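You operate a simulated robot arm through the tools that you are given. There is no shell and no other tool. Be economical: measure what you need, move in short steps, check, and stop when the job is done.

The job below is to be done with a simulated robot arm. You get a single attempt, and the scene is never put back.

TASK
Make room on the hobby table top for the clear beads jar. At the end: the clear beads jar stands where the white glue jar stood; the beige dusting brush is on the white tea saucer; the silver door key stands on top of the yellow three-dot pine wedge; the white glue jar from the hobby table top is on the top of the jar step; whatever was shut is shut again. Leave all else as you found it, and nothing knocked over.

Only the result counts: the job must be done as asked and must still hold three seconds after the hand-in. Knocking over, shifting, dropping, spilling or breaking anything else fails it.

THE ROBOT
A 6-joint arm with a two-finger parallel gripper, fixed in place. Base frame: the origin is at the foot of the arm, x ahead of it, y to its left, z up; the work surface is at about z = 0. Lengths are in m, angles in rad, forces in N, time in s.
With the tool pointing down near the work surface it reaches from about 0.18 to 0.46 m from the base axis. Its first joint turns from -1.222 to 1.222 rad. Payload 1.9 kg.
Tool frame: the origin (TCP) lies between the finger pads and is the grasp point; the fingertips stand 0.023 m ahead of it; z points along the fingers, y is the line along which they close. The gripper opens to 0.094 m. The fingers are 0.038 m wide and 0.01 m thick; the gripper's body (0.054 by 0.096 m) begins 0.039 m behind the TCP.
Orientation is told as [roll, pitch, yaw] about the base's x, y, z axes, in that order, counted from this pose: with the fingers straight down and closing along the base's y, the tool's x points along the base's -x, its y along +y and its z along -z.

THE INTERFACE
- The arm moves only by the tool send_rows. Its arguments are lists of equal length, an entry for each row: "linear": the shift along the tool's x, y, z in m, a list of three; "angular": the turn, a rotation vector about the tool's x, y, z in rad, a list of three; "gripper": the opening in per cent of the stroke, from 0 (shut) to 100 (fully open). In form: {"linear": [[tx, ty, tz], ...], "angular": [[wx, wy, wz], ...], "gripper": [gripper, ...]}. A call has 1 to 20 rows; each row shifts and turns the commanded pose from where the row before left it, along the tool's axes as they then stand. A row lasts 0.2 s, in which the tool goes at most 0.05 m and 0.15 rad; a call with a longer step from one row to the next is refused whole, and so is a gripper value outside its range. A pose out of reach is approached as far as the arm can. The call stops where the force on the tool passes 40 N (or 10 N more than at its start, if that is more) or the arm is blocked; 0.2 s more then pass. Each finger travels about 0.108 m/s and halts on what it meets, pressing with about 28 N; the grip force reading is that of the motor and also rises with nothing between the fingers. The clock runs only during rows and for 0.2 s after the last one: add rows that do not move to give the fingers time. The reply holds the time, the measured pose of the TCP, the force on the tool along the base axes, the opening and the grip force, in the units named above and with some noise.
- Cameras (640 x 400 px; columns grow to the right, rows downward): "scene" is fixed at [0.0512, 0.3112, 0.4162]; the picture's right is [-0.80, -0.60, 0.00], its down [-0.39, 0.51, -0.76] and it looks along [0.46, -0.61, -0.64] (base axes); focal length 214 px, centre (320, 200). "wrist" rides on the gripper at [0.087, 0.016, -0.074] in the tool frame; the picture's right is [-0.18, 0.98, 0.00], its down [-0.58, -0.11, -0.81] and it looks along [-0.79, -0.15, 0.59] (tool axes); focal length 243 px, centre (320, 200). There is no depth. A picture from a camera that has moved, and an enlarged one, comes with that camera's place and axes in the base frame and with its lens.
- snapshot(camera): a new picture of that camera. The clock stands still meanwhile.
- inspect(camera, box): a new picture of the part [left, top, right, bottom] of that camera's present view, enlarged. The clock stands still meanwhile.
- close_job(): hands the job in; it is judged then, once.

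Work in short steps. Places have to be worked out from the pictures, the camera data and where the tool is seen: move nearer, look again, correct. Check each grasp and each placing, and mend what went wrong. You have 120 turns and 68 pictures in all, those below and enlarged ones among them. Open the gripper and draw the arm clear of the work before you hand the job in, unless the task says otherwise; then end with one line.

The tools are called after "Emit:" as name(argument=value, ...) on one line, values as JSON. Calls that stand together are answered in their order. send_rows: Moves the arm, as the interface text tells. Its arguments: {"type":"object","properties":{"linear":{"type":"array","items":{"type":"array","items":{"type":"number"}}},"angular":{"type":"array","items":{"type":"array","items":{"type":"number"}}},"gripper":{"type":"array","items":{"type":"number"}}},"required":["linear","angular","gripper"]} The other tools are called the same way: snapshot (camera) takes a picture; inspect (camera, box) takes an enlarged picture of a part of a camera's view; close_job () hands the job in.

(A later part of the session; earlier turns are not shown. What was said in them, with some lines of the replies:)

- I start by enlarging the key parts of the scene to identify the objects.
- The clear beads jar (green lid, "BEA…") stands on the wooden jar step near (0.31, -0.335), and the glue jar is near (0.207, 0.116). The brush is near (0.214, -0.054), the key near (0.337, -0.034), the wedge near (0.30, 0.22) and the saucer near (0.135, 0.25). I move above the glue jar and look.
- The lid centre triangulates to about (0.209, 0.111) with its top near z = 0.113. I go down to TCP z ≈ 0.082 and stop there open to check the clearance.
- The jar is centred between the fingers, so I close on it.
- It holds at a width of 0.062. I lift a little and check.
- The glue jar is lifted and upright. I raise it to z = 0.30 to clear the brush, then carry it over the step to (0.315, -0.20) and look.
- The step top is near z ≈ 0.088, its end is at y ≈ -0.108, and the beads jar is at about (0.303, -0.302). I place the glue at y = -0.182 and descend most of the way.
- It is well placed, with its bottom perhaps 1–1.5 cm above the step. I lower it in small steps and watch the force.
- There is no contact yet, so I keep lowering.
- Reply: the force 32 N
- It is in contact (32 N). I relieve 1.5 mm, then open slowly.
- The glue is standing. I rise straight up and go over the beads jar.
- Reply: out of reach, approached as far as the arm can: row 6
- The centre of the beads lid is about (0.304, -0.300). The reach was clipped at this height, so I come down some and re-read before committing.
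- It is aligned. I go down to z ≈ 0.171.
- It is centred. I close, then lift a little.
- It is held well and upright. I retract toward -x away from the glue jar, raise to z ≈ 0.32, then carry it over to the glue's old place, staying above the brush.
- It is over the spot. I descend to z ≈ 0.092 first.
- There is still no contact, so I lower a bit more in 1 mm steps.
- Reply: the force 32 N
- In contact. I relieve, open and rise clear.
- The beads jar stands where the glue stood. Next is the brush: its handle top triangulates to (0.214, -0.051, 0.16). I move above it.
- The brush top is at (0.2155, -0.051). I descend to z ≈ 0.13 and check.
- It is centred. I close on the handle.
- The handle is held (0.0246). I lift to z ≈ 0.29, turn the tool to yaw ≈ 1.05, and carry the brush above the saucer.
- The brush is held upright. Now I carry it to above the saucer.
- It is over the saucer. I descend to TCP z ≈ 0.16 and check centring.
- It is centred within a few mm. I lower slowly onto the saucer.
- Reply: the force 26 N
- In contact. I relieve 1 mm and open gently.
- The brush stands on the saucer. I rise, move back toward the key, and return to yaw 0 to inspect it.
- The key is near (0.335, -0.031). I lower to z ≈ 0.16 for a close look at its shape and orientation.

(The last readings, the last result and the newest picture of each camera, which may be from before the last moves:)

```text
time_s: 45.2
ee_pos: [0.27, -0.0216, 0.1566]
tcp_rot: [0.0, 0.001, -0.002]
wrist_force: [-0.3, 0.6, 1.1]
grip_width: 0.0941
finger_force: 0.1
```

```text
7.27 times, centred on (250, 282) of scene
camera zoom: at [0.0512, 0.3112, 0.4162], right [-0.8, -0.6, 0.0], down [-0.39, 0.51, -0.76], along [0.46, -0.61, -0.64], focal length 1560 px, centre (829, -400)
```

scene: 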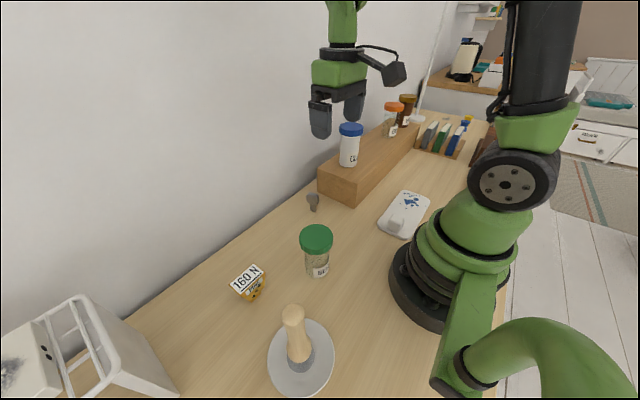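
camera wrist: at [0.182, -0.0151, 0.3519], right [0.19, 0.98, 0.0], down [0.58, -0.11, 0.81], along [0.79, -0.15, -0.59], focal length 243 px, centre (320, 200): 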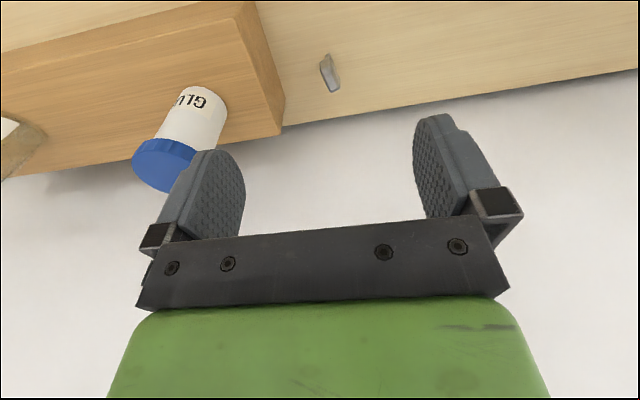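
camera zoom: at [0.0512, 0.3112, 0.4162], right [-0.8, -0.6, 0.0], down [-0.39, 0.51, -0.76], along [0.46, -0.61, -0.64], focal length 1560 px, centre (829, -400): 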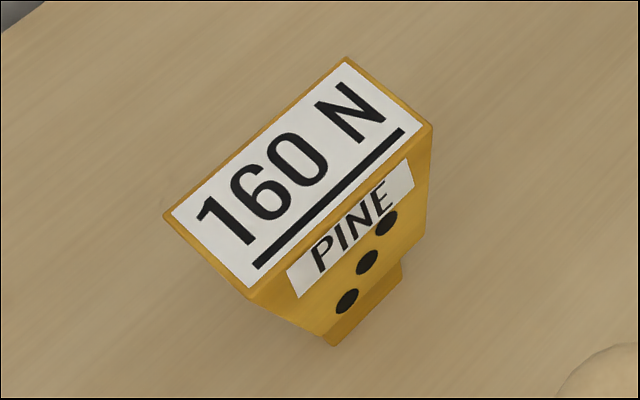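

The key stands on a narrow blade and is about 0.06 tall. Its flat bow is turned about 20° from the x axis, so I rotate the tool to yaw ≈ 0.35 and go above it for a closer look.

Emit:
send_rows(linear=[[0, 0, 0], [0, 0, 0], [0, 0, 0], [-0.029, -0.016, 0], [-0.0285, -0.016, 0], [0, 0, 0.03], [0, 0, 0]], angular=[[0, 0, -0.15], [0, 0, -0.15], [0, 0, -0.05], [0, 0, 0], [0, 0, 0], [0, 0, 0], [0, 0, 0]], gripper=[100, 100, 100, 100, 100, 100, 100])

Emit:
snapshot(camera="wrist")

Emit:
inspect(camera="scene", box=[250, 60, 410, 220])

```text
time_s: 46.8
ee_pos: [0.3345, -0.0309, 0.1276]
tcp_rot: [0.0, -0.001, 0.349]
wrist_force: [0.0, 0.4, 0.0]
grip_width: 0.0939
finger_force: 0.0
```

```text
29 pictures are left
camera wrist: at [0.2461, -0.0453, 0.2025], right [-0.16, 0.99, 0.0], down [0.58, 0.1, 0.81], along [0.8, 0.13, -0.59], focal length 243 px, centre (320, 200)
```

wrist: 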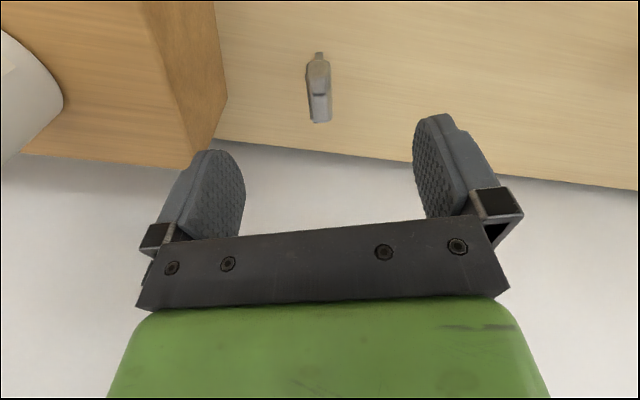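

```text
2.50 times, centred on (330, 140) of scene
camera zoom: at [0.0512, 0.3112, 0.4162], right [-0.8, -0.6, 0.0], down [-0.39, 0.51, -0.76], along [0.46, -0.61, -0.64], focal length 536 px, centre (295, 350)
```

zoom: 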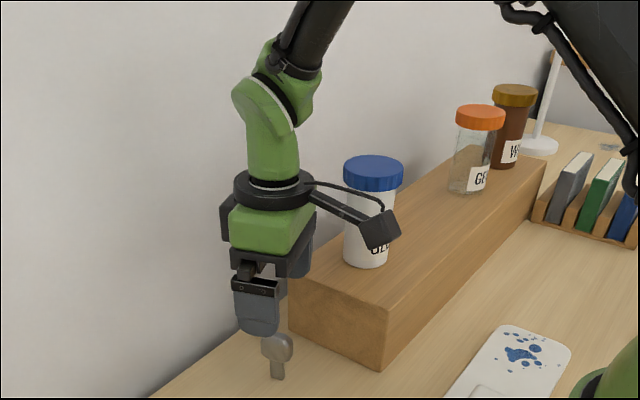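

Emit:
inspect(camera="wrist", box=[280, 40, 360, 140])

```text
4.00 times, centred on (320, 90) of wrist
camera zoom: at [0.2461, -0.0453, 0.2025], right [-0.16, 0.99, 0.0], down [0.58, 0.1, 0.81], along [0.8, 0.13, -0.59], focal length 970 px, centre (320, 640)
```

zoom: 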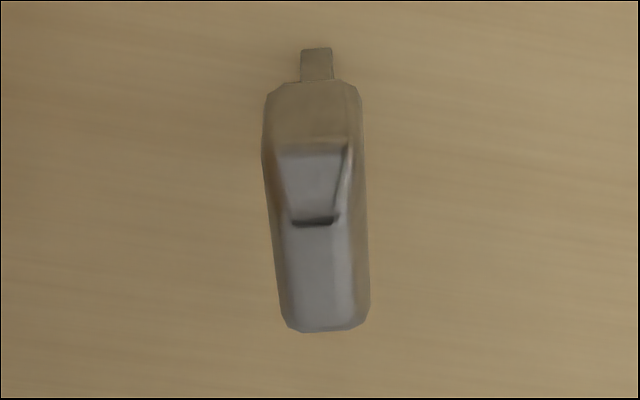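

The key's centre is about (0.338, -0.031), its bow is about 15 mm thick and its axis is about 17°. I trim the yaw, narrow the opening to 60 % and lower to z ≈ 0.043.

Emit:
send_rows(linear=[[-0.003, -0.0005, 0], [0, 0, 0.02], [0, 0, 0.02], [0, 0, 0.02], [0, 0, 0.015], [0, 0, 0.009], [0, 0, 0]], angular=[[0, 0, 0.04], [0, 0, 0], [0, 0, 0], [0, 0, 0], [0, 0, 0], [0, 0, 0], [0, 0, 0]], gripper=[60, 60, 60, 60, 60, 60, 60])

Emit:
snapshot(camera="wrist")

Emit:
inspect(camera="scene", box=[270, 140, 370, 220])

```text
time_s: 48.4
ee_pos: [0.3375, -0.0307, 0.0432]
tcp_rot: [-0.001, -0.002, 0.31]
wrist_force: [0.6, 0.6, 0.2]
grip_width: 0.0567
finger_force: 0.0
```

```text
26 pictures are left
camera wrist: at [0.2493, -0.0412, 0.1181], right [-0.12, 0.99, 0.0], down [0.59, 0.07, 0.81], along [0.8, 0.1, -0.59], focal length 243 px, centre (320, 200)
```

wrist: 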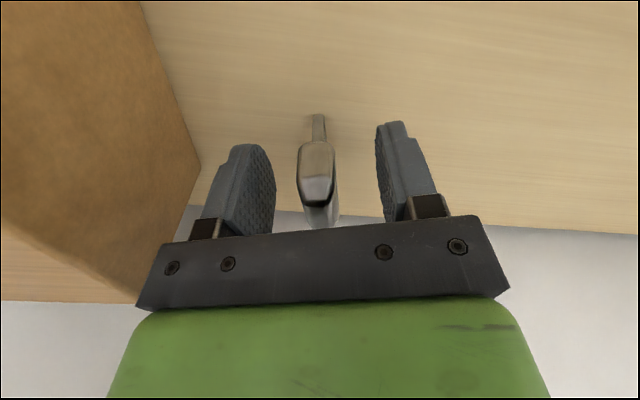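

```text
5.00 times, centred on (320, 180) of scene
camera zoom: at [0.0512, 0.3112, 0.4162], right [-0.8, -0.6, 0.0], down [-0.39, 0.51, -0.76], along [0.46, -0.61, -0.64], focal length 1072 px, centre (320, 300)
```

zoom: 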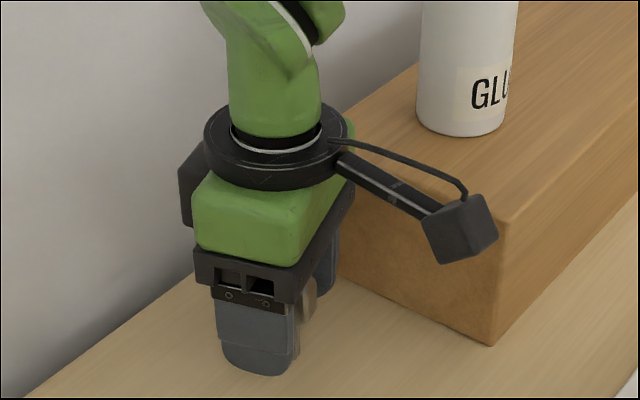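

The key is centred between the pads and there is no force. I close gently.

Emit:
send_rows(linear=[[0, 0, 0], [0, 0, 0], [0, 0, 0], [0, 0, 0], [0, 0, 0], [0, 0, 0], [0, 0, 0]], angular=[[0, 0, 0], [0, 0, 0], [0, 0, 0], [0, 0, 0], [0, 0, 0], [0, 0, 0], [0, 0, 0]], gripper=[35, 25, 20, 16, 12, 5, 5])

Emit:
inspect(camera="wrist", box=[220, 80, 420, 240])

```text
time_s: 50.0
ee_pos: [0.3364, -0.0298, 0.0429]
tcp_rot: [-0.001, -0.002, 0.309]
wrist_force: [0.5, 0.5, 0.0]
grip_width: 0.0152
finger_force: 28.0
```

```text
2.50 times, centred on (320, 160) of wrist
camera zoom: at [0.2493, -0.0412, 0.1183], right [-0.12, 0.99, 0.0], down [0.59, 0.07, 0.81], along [0.8, 0.1, -0.59], focal length 606 px, centre (320, 300)
```

zoom: 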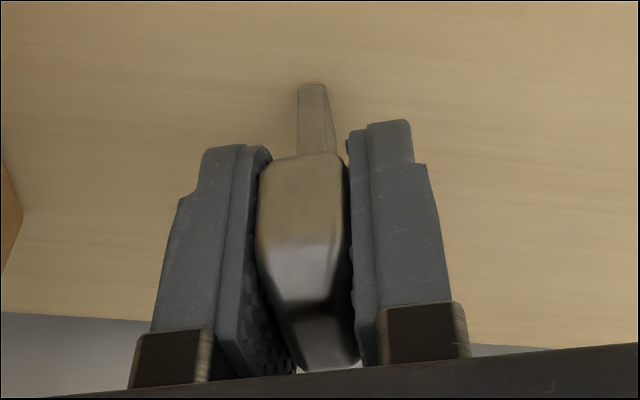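

The key is gripped (0.0152). I lift and carry it to above the wedge at about (0.277, 0.2265), z ≈ 0.18, then look.

Emit:
send_rows(linear=[[0, 0, -0.02], [0, 0, -0.04], [0, 0, -0.04], [0, 0, -0.04], [-0.003, 0.0376, 0], [-0.003, 0.0376, 0], [-0.003, 0.0376, 0], [-0.003, 0.0376, 0], [-0.003, 0.0376, 0], [-0.003, 0.0376, 0], [-0.003, 0.0376, 0], [0, 0, 0]], angular=[[0, 0, 0], [0, 0, 0], [0, 0, 0], [0, 0, 0], [0, 0, 0], [0, 0, 0], [0, 0, 0], [0, 0, 0], [0, 0, 0], [0, 0, 0], [0, 0, 0], [0, 0, 0]], gripper=[5, 5, 5, 5, 5, 5, 5, 5, 5, 5, 5, 5])

Emit:
snapshot(camera="wrist")

Emit:
inspect(camera="scene", box=[200, 180, 320, 320])

```text
time_s: 52.6
ee_pos: [0.2778, 0.2283, 0.1801]
tcp_rot: [0.0, -0.002, 0.308]
wrist_force: [-0.7, -0.4, 0.3]
grip_width: 0.0153
finger_force: 28.3
```

```text
23 pictures are left
camera wrist: at [0.1901, 0.216, 0.2571], right [-0.12, 0.99, 0.0], down [0.59, 0.07, 0.81], along [0.8, 0.1, -0.59], focal length 243 px, centre (320, 200)
```

wrist: 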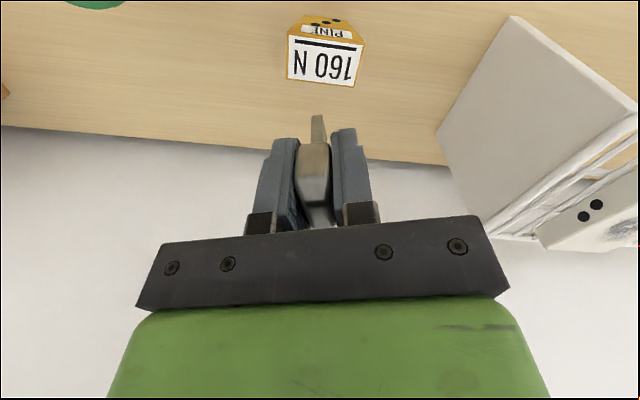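

```text
2.86 times, centred on (260, 250) of scene
camera zoom: at [0.0512, 0.3112, 0.4162], right [-0.8, -0.6, 0.0], down [-0.39, 0.51, -0.76], along [0.46, -0.61, -0.64], focal length 613 px, centre (491, 57)
```

zoom: 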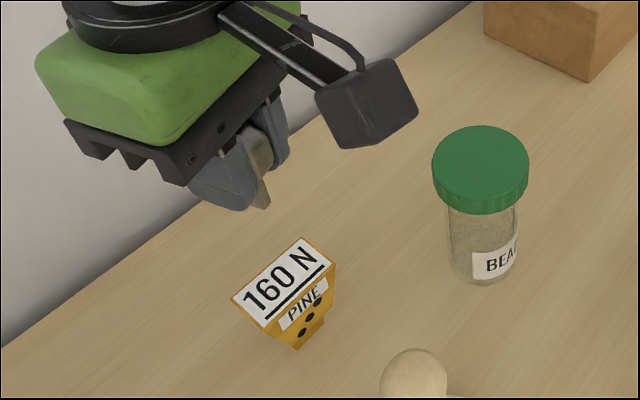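

Emit:
inspect(camera="wrist", box=[260, 0, 390, 130])

```text
3.08 times, centred on (325, 65) of wrist
camera zoom: at [0.1901, 0.216, 0.2571], right [-0.12, 0.99, 0.0], down [0.59, 0.07, 0.81], along [0.8, 0.1, -0.59], focal length 746 px, centre (305, 615)
```

zoom: 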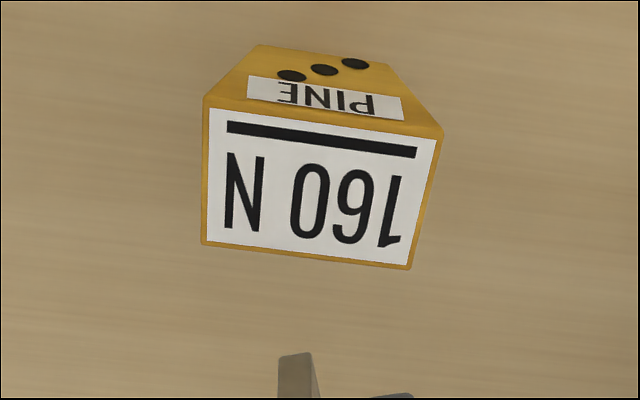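

The wedge's top face is about 33 × 55 mm, centred near (0.275, 0.229) at z ≈ 0.064–0.07. I shift slightly and lower until the key's foot is about 2 cm above it.

Emit:
send_rows(linear=[[0.0026, 0.0015, 0.02], [0, 0, 0.02], [0, 0, 0.01], [0, 0, 0]], angular=[[0, 0, 0], [0, 0, 0], [0, 0, 0], [0, 0, 0]], gripper=[5, 5, 5, 5])

Emit:
inspect(camera="wrist", box=[230, 30, 430, 190])

Emit:
inspect(camera="scene", box=[210, 230, 290, 310])

```text
time_s: 53.6
ee_pos: [0.2734, 0.2282, 0.1317]
tcp_rot: [0.0, -0.003, 0.308]
wrist_force: [-1.4, -0.3, 0.1]
grip_width: 0.0152
finger_force: 27.8
```

```text
2.50 times, centred on (330, 110) of wrist
camera zoom: at [0.1868, 0.2167, 0.2078], right [-0.12, 0.99, 0.0], down [0.59, 0.07, 0.81], along [0.8, 0.1, -0.59], focal length 606 px, centre (295, 425)
```

zoom: 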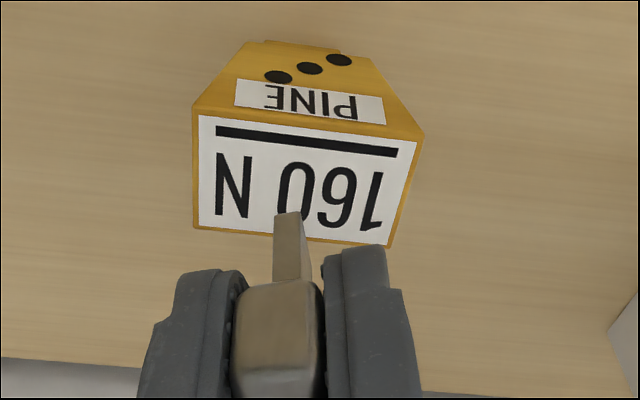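

```text
5.00 times, centred on (250, 270) of scene
camera zoom: at [0.0512, 0.3112, 0.4162], right [-0.8, -0.6, 0.0], down [-0.39, 0.51, -0.76], along [0.46, -0.61, -0.64], focal length 1072 px, centre (670, -150)
```

zoom: 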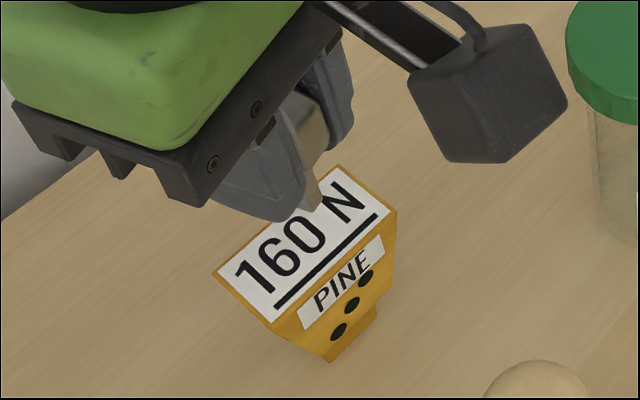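

The key's foot is offset about (+2, -3) mm from the wedge centre. I correct that and lower another 12 mm for a final close check.

Emit:
send_rows(linear=[[0.0011, 0.003, 0], [0, 0, 0.007], [0, 0, 0.005], [0, 0, 0]], angular=[[0, 0, 0], [0, 0, 0], [0, 0, 0], [0, 0, 0]], gripper=[5, 5, 5, 5])

Emit:
inspect(camera="wrist", box=[230, 30, 430, 190])

Emit:
inspect(camera="scene", box=[215, 245, 285, 315])

```text
time_s: 54.6
ee_pos: [0.2718, 0.2304, 0.1207]
tcp_rot: [-0.002, 0.0, 0.309]
wrist_force: [-0.3, 0.0, -0.5]
grip_width: 0.0155
finger_force: 28.1
```

```text
2.50 times, centred on (330, 110) of wrist
camera zoom: at [0.185, 0.2185, 0.1959], right [-0.12, 0.99, 0.0], down [0.59, 0.07, 0.81], along [0.8, 0.1, -0.59], focal length 606 px, centre (295, 425)
```

zoom: 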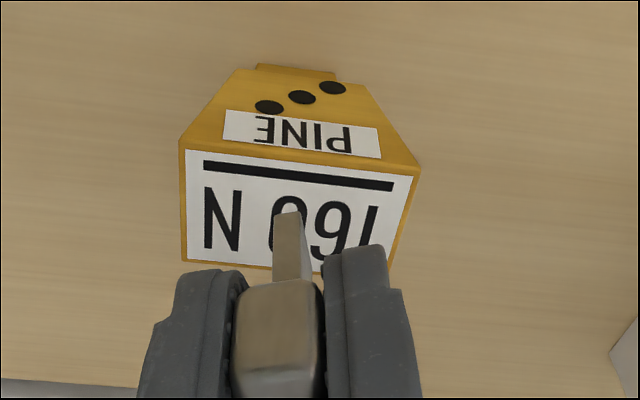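

```text
5.71 times, centred on (250, 280) of scene
camera zoom: at [0.0512, 0.3112, 0.4162], right [-0.8, -0.6, 0.0], down [-0.39, 0.51, -0.76], along [0.46, -0.61, -0.64], focal length 1226 px, centre (720, -257)
```

zoom: 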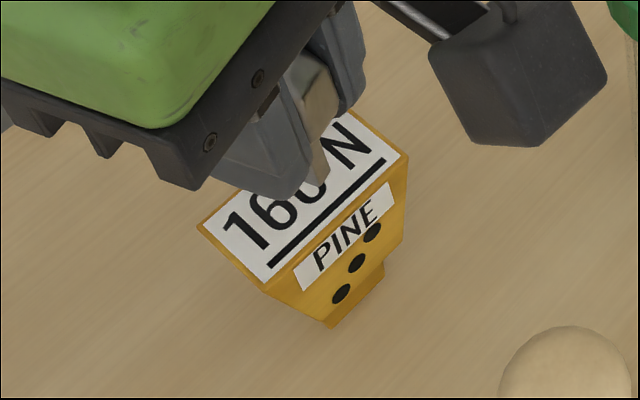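

The alignment looks good in both views. I lower in small steps and watch for light contact.

Emit:
send_rows(linear=[[0, 0, 0.0015], [0, 0, 0.0015], [0, 0, 0.001], [0, 0, 0]], angular=[[0, 0, 0], [0, 0, 0], [0, 0, 0], [0, 0, 0]], gripper=[5, 5, 5, 5])

```text
time_s: 55.6
ee_pos: [0.2722, 0.2288, 0.1162]
tcp_rot: [0.0, -0.001, 0.309]
wrist_force: [0.1, -0.6, -0.6]
grip_width: 0.0155
finger_force: 27.8
```

Emit:
send_rows(linear=[[0, 0, 0.0007], [0, 0, 0.0007], [0, 0, 0]], angular=[[0, 0, 0], [0, 0, 0], [0, 0, 0]], gripper=[5, 5, 5])

Emit:
inspect(camera="wrist", box=[260, 50, 400, 180])

```text
time_s: 56.4
ee_pos: [0.2721, 0.2297, 0.1145]
tcp_rot: [0.0, -0.002, 0.31]
wrist_force: [-0.2, 0.2, -0.6]
grip_width: 0.0155
finger_force: 27.6
```

```text
3.08 times, centred on (330, 115) of wrist
camera zoom: at [0.1842, 0.2184, 0.1901], right [-0.12, 0.99, 0.0], down [0.59, 0.07, 0.81], along [0.8, 0.1, -0.59], focal length 746 px, centre (289, 462)
```

zoom: 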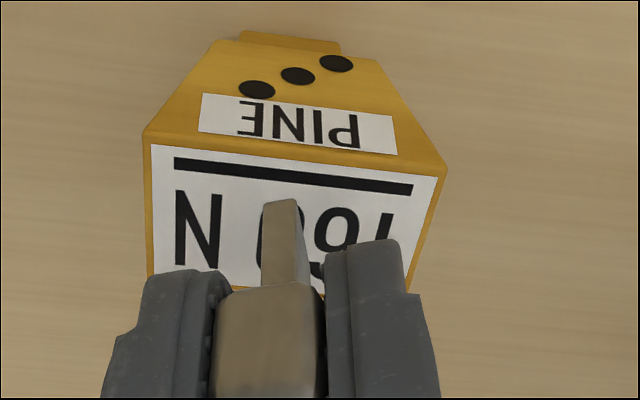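

There is no contact yet, so I continue in small steps.

Emit:
send_rows(linear=[[0, 0, 0.0007], [0, 0, 0.0007], [0, 0, 0.0007], [0, 0, 0]], angular=[[0, 0, 0], [0, 0, 0], [0, 0, 0], [0, 0, 0]], gripper=[5, 5, 5, 5])

```text
time_s: 57.4
ee_pos: [0.2713, 0.2287, 0.1132]
tcp_rot: [0.0, -0.002, 0.309]
wrist_force: [0.1, -0.5, 0.1]
grip_width: 0.0152
finger_force: 28.4
```

Emit:
send_rows(linear=[[0, 0, 0.0007], [0, 0, 0.0007], [0, 0, 0]], angular=[[0, 0, 0], [0, 0, 0], [0, 0, 0]], gripper=[5, 5, 5])

Emit:
inspect(camera="wrist", box=[260, 50, 400, 180])

Emit:
inspect(camera="scene", box=[220, 250, 280, 300])

```text
time_s: 58.2
ee_pos: [0.2713, 0.2308, 0.1105]
tcp_rot: [0.001, -0.002, 0.307]
wrist_force: [-1.3, 0.5, -0.5]
grip_width: 0.0155
finger_force: 28.0
```

```text
3.08 times, centred on (330, 115) of wrist
camera zoom: at [0.1847, 0.2185, 0.1862], right [-0.12, 0.99, 0.0], down [0.59, 0.07, 0.81], along [0.8, 0.1, -0.59], focal length 746 px, centre (289, 462)
```

zoom: 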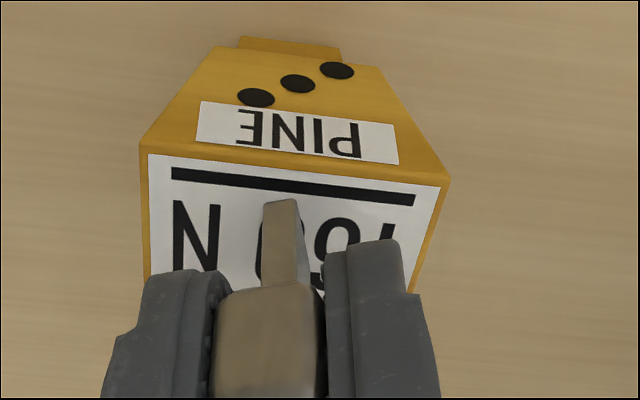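

```text
8.00 times, centred on (250, 275) of scene
camera zoom: at [0.0512, 0.3112, 0.4162], right [-0.8, -0.6, 0.0], down [-0.39, 0.51, -0.76], along [0.46, -0.61, -0.64], focal length 1716 px, centre (880, -400)
```

zoom: 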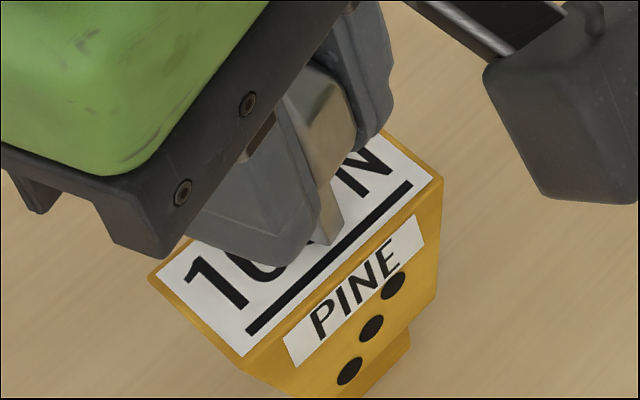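

The foot is near the centre, maybe 1–2 mm toward -x. I nudge +1.5 mm in x and keep lowering.

Emit:
send_rows(linear=[[-0.0014, -0.0005, 0], [0, 0, 0.0007], [0, 0, 0.0007], [0, 0, 0]], angular=[[0, 0, 0], [0, 0, 0], [0, 0, 0], [0, 0, 0]], gripper=[5, 5, 5, 5])

```text
time_s: 59.2
ee_pos: [0.2737, 0.229, 0.1097]
tcp_rot: [0.001, -0.003, 0.308]
wrist_force: [-0.3, -0.4, -0.5]
grip_width: 0.0153
finger_force: 28.5
```

Emit:
send_rows(linear=[[0, 0, 0.0006], [0, 0, 0.0006], [0, 0, 0]], angular=[[0, 0, 0], [0, 0, 0], [0, 0, 0]], gripper=[5, 5, 5])

```text
time_s: 60.0
ee_pos: [0.2728, 0.23, 0.1089]
tcp_rot: [0.001, -0.002, 0.309]
wrist_force: [-0.6, 0.3, 4.4]
grip_width: 0.015
finger_force: 27.9
```

4.4 N: first light contact. I check with pictures.

Emit:
inspect(camera="wrist", box=[260, 50, 400, 180])

Emit:
inspect(camera="scene", box=[220, 250, 280, 300])

```text
3.08 times, centred on (330, 115) of wrist
camera zoom: at [0.186, 0.2182, 0.1841], right [-0.12, 0.99, 0.0], down [0.59, 0.07, 0.81], along [0.8, 0.1, -0.59], focal length 746 px, centre (289, 462)
```

zoom: 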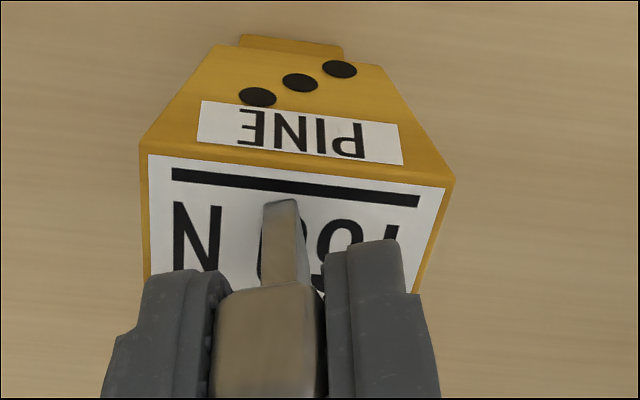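

```text
8.00 times, centred on (250, 275) of scene
camera zoom: at [0.0512, 0.3112, 0.4162], right [-0.8, -0.6, 0.0], down [-0.39, 0.51, -0.76], along [0.46, -0.61, -0.64], focal length 1716 px, centre (880, -400)
```

zoom: 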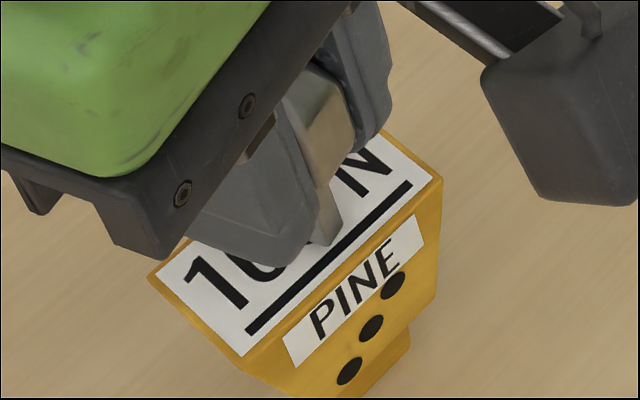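

The blade end sits on the label near the middle. I open gently to about 45 % without moving.

Emit:
send_rows(linear=[[0, 0, 0], [0, 0, 0], [0, 0, 0], [0, 0, 0], [0, 0, 0]], angular=[[0, 0, 0], [0, 0, 0], [0, 0, 0], [0, 0, 0], [0, 0, 0]], gripper=[18, 22, 35, 50, 50])

Emit:
inspect(camera="wrist", box=[220, 50, 420, 250])

```text
time_s: 61.2
ee_pos: [0.2738, 0.2299, 0.1081]
tcp_rot: [-0.001, -0.002, 0.309]
wrist_force: [0.2, 0.1, 0.0]
grip_width: 0.047
finger_force: 0.1
```

```text
2.00 times, centred on (320, 150) of wrist
camera zoom: at [0.1859, 0.2182, 0.184], right [-0.12, 0.99, 0.0], down [0.59, 0.07, 0.81], along [0.8, 0.1, -0.59], focal length 485 px, centre (320, 300)
```

zoom: 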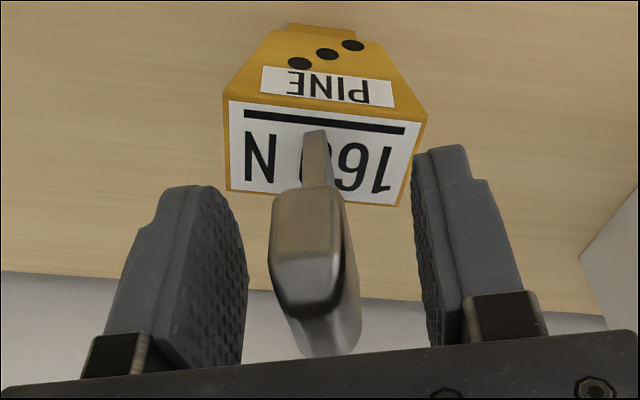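

The key is standing free on the wedge. I rise straight up, retreat toward the start pose, and look over the scene.

Emit:
send_rows(linear=[[0, 0, -0.015], [0, 0, -0.03], [0, 0, -0.04], [0, 0, -0.045], [0, 0, -0.045], [0, 0, -0.02], [0.005, -0.04, 0], [0.005, -0.04, 0], [0.005, -0.04, 0], [0.005, -0.04, 0], [0.005, -0.04, 0], [0.005, -0.04, 0], [0, 0, 0]], angular=[[0, 0, 0], [0, 0, 0], [0, 0, 0], [0, 0, 0], [0, 0, 0], [0, 0, 0], [0, 0, 0.15], [0, 0, 0.15], [0, 0, 0], [0, 0, 0], [0, 0, 0], [0, 0, 0], [0, 0, 0]], gripper=[50, 50, 50, 50, 100, 100, 100, 100, 100, 100, 100, 100, 100])

Emit:
snapshot(camera="scene")

Emit:
inspect(camera="scene", box=[210, 220, 350, 400])

```text
time_s: 64.0
ee_pos: [0.2628, -0.0113, 0.3017]
tcp_rot: [-0.001, -0.002, 0.008]
wrist_force: [-0.4, -0.6, 0.4]
grip_width: 0.0942
finger_force: 0.0
```

```text
10 pictures are left
```

scene: 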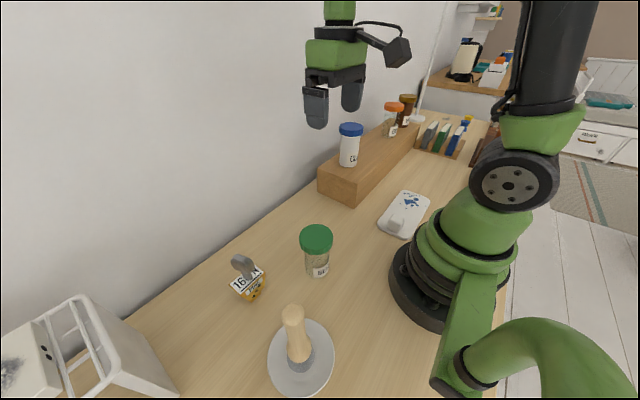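

```text
2.22 times, centred on (280, 310) of scene
camera zoom: at [0.0512, 0.3112, 0.4162], right [-0.8, -0.6, 0.0], down [-0.39, 0.51, -0.76], along [0.46, -0.61, -0.64], focal length 477 px, centre (409, -44)
```

zoom: 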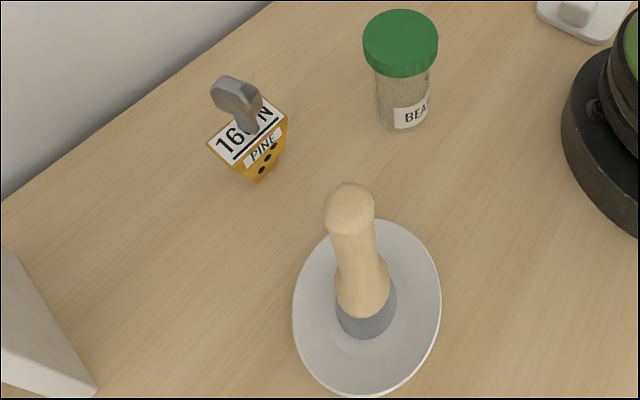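

Everything stands in place and stable, and the arm is clear with the gripper open, so I hand in.

Emit:
close_job()

```text
The job is handed in.
```

The job is handed in. The clear beads jar stands where the white glue jar was, and the glue jar is on top of the jar step. The brush stands on the saucer and the key stands on the wedge. Nothing was opened or knocked over.
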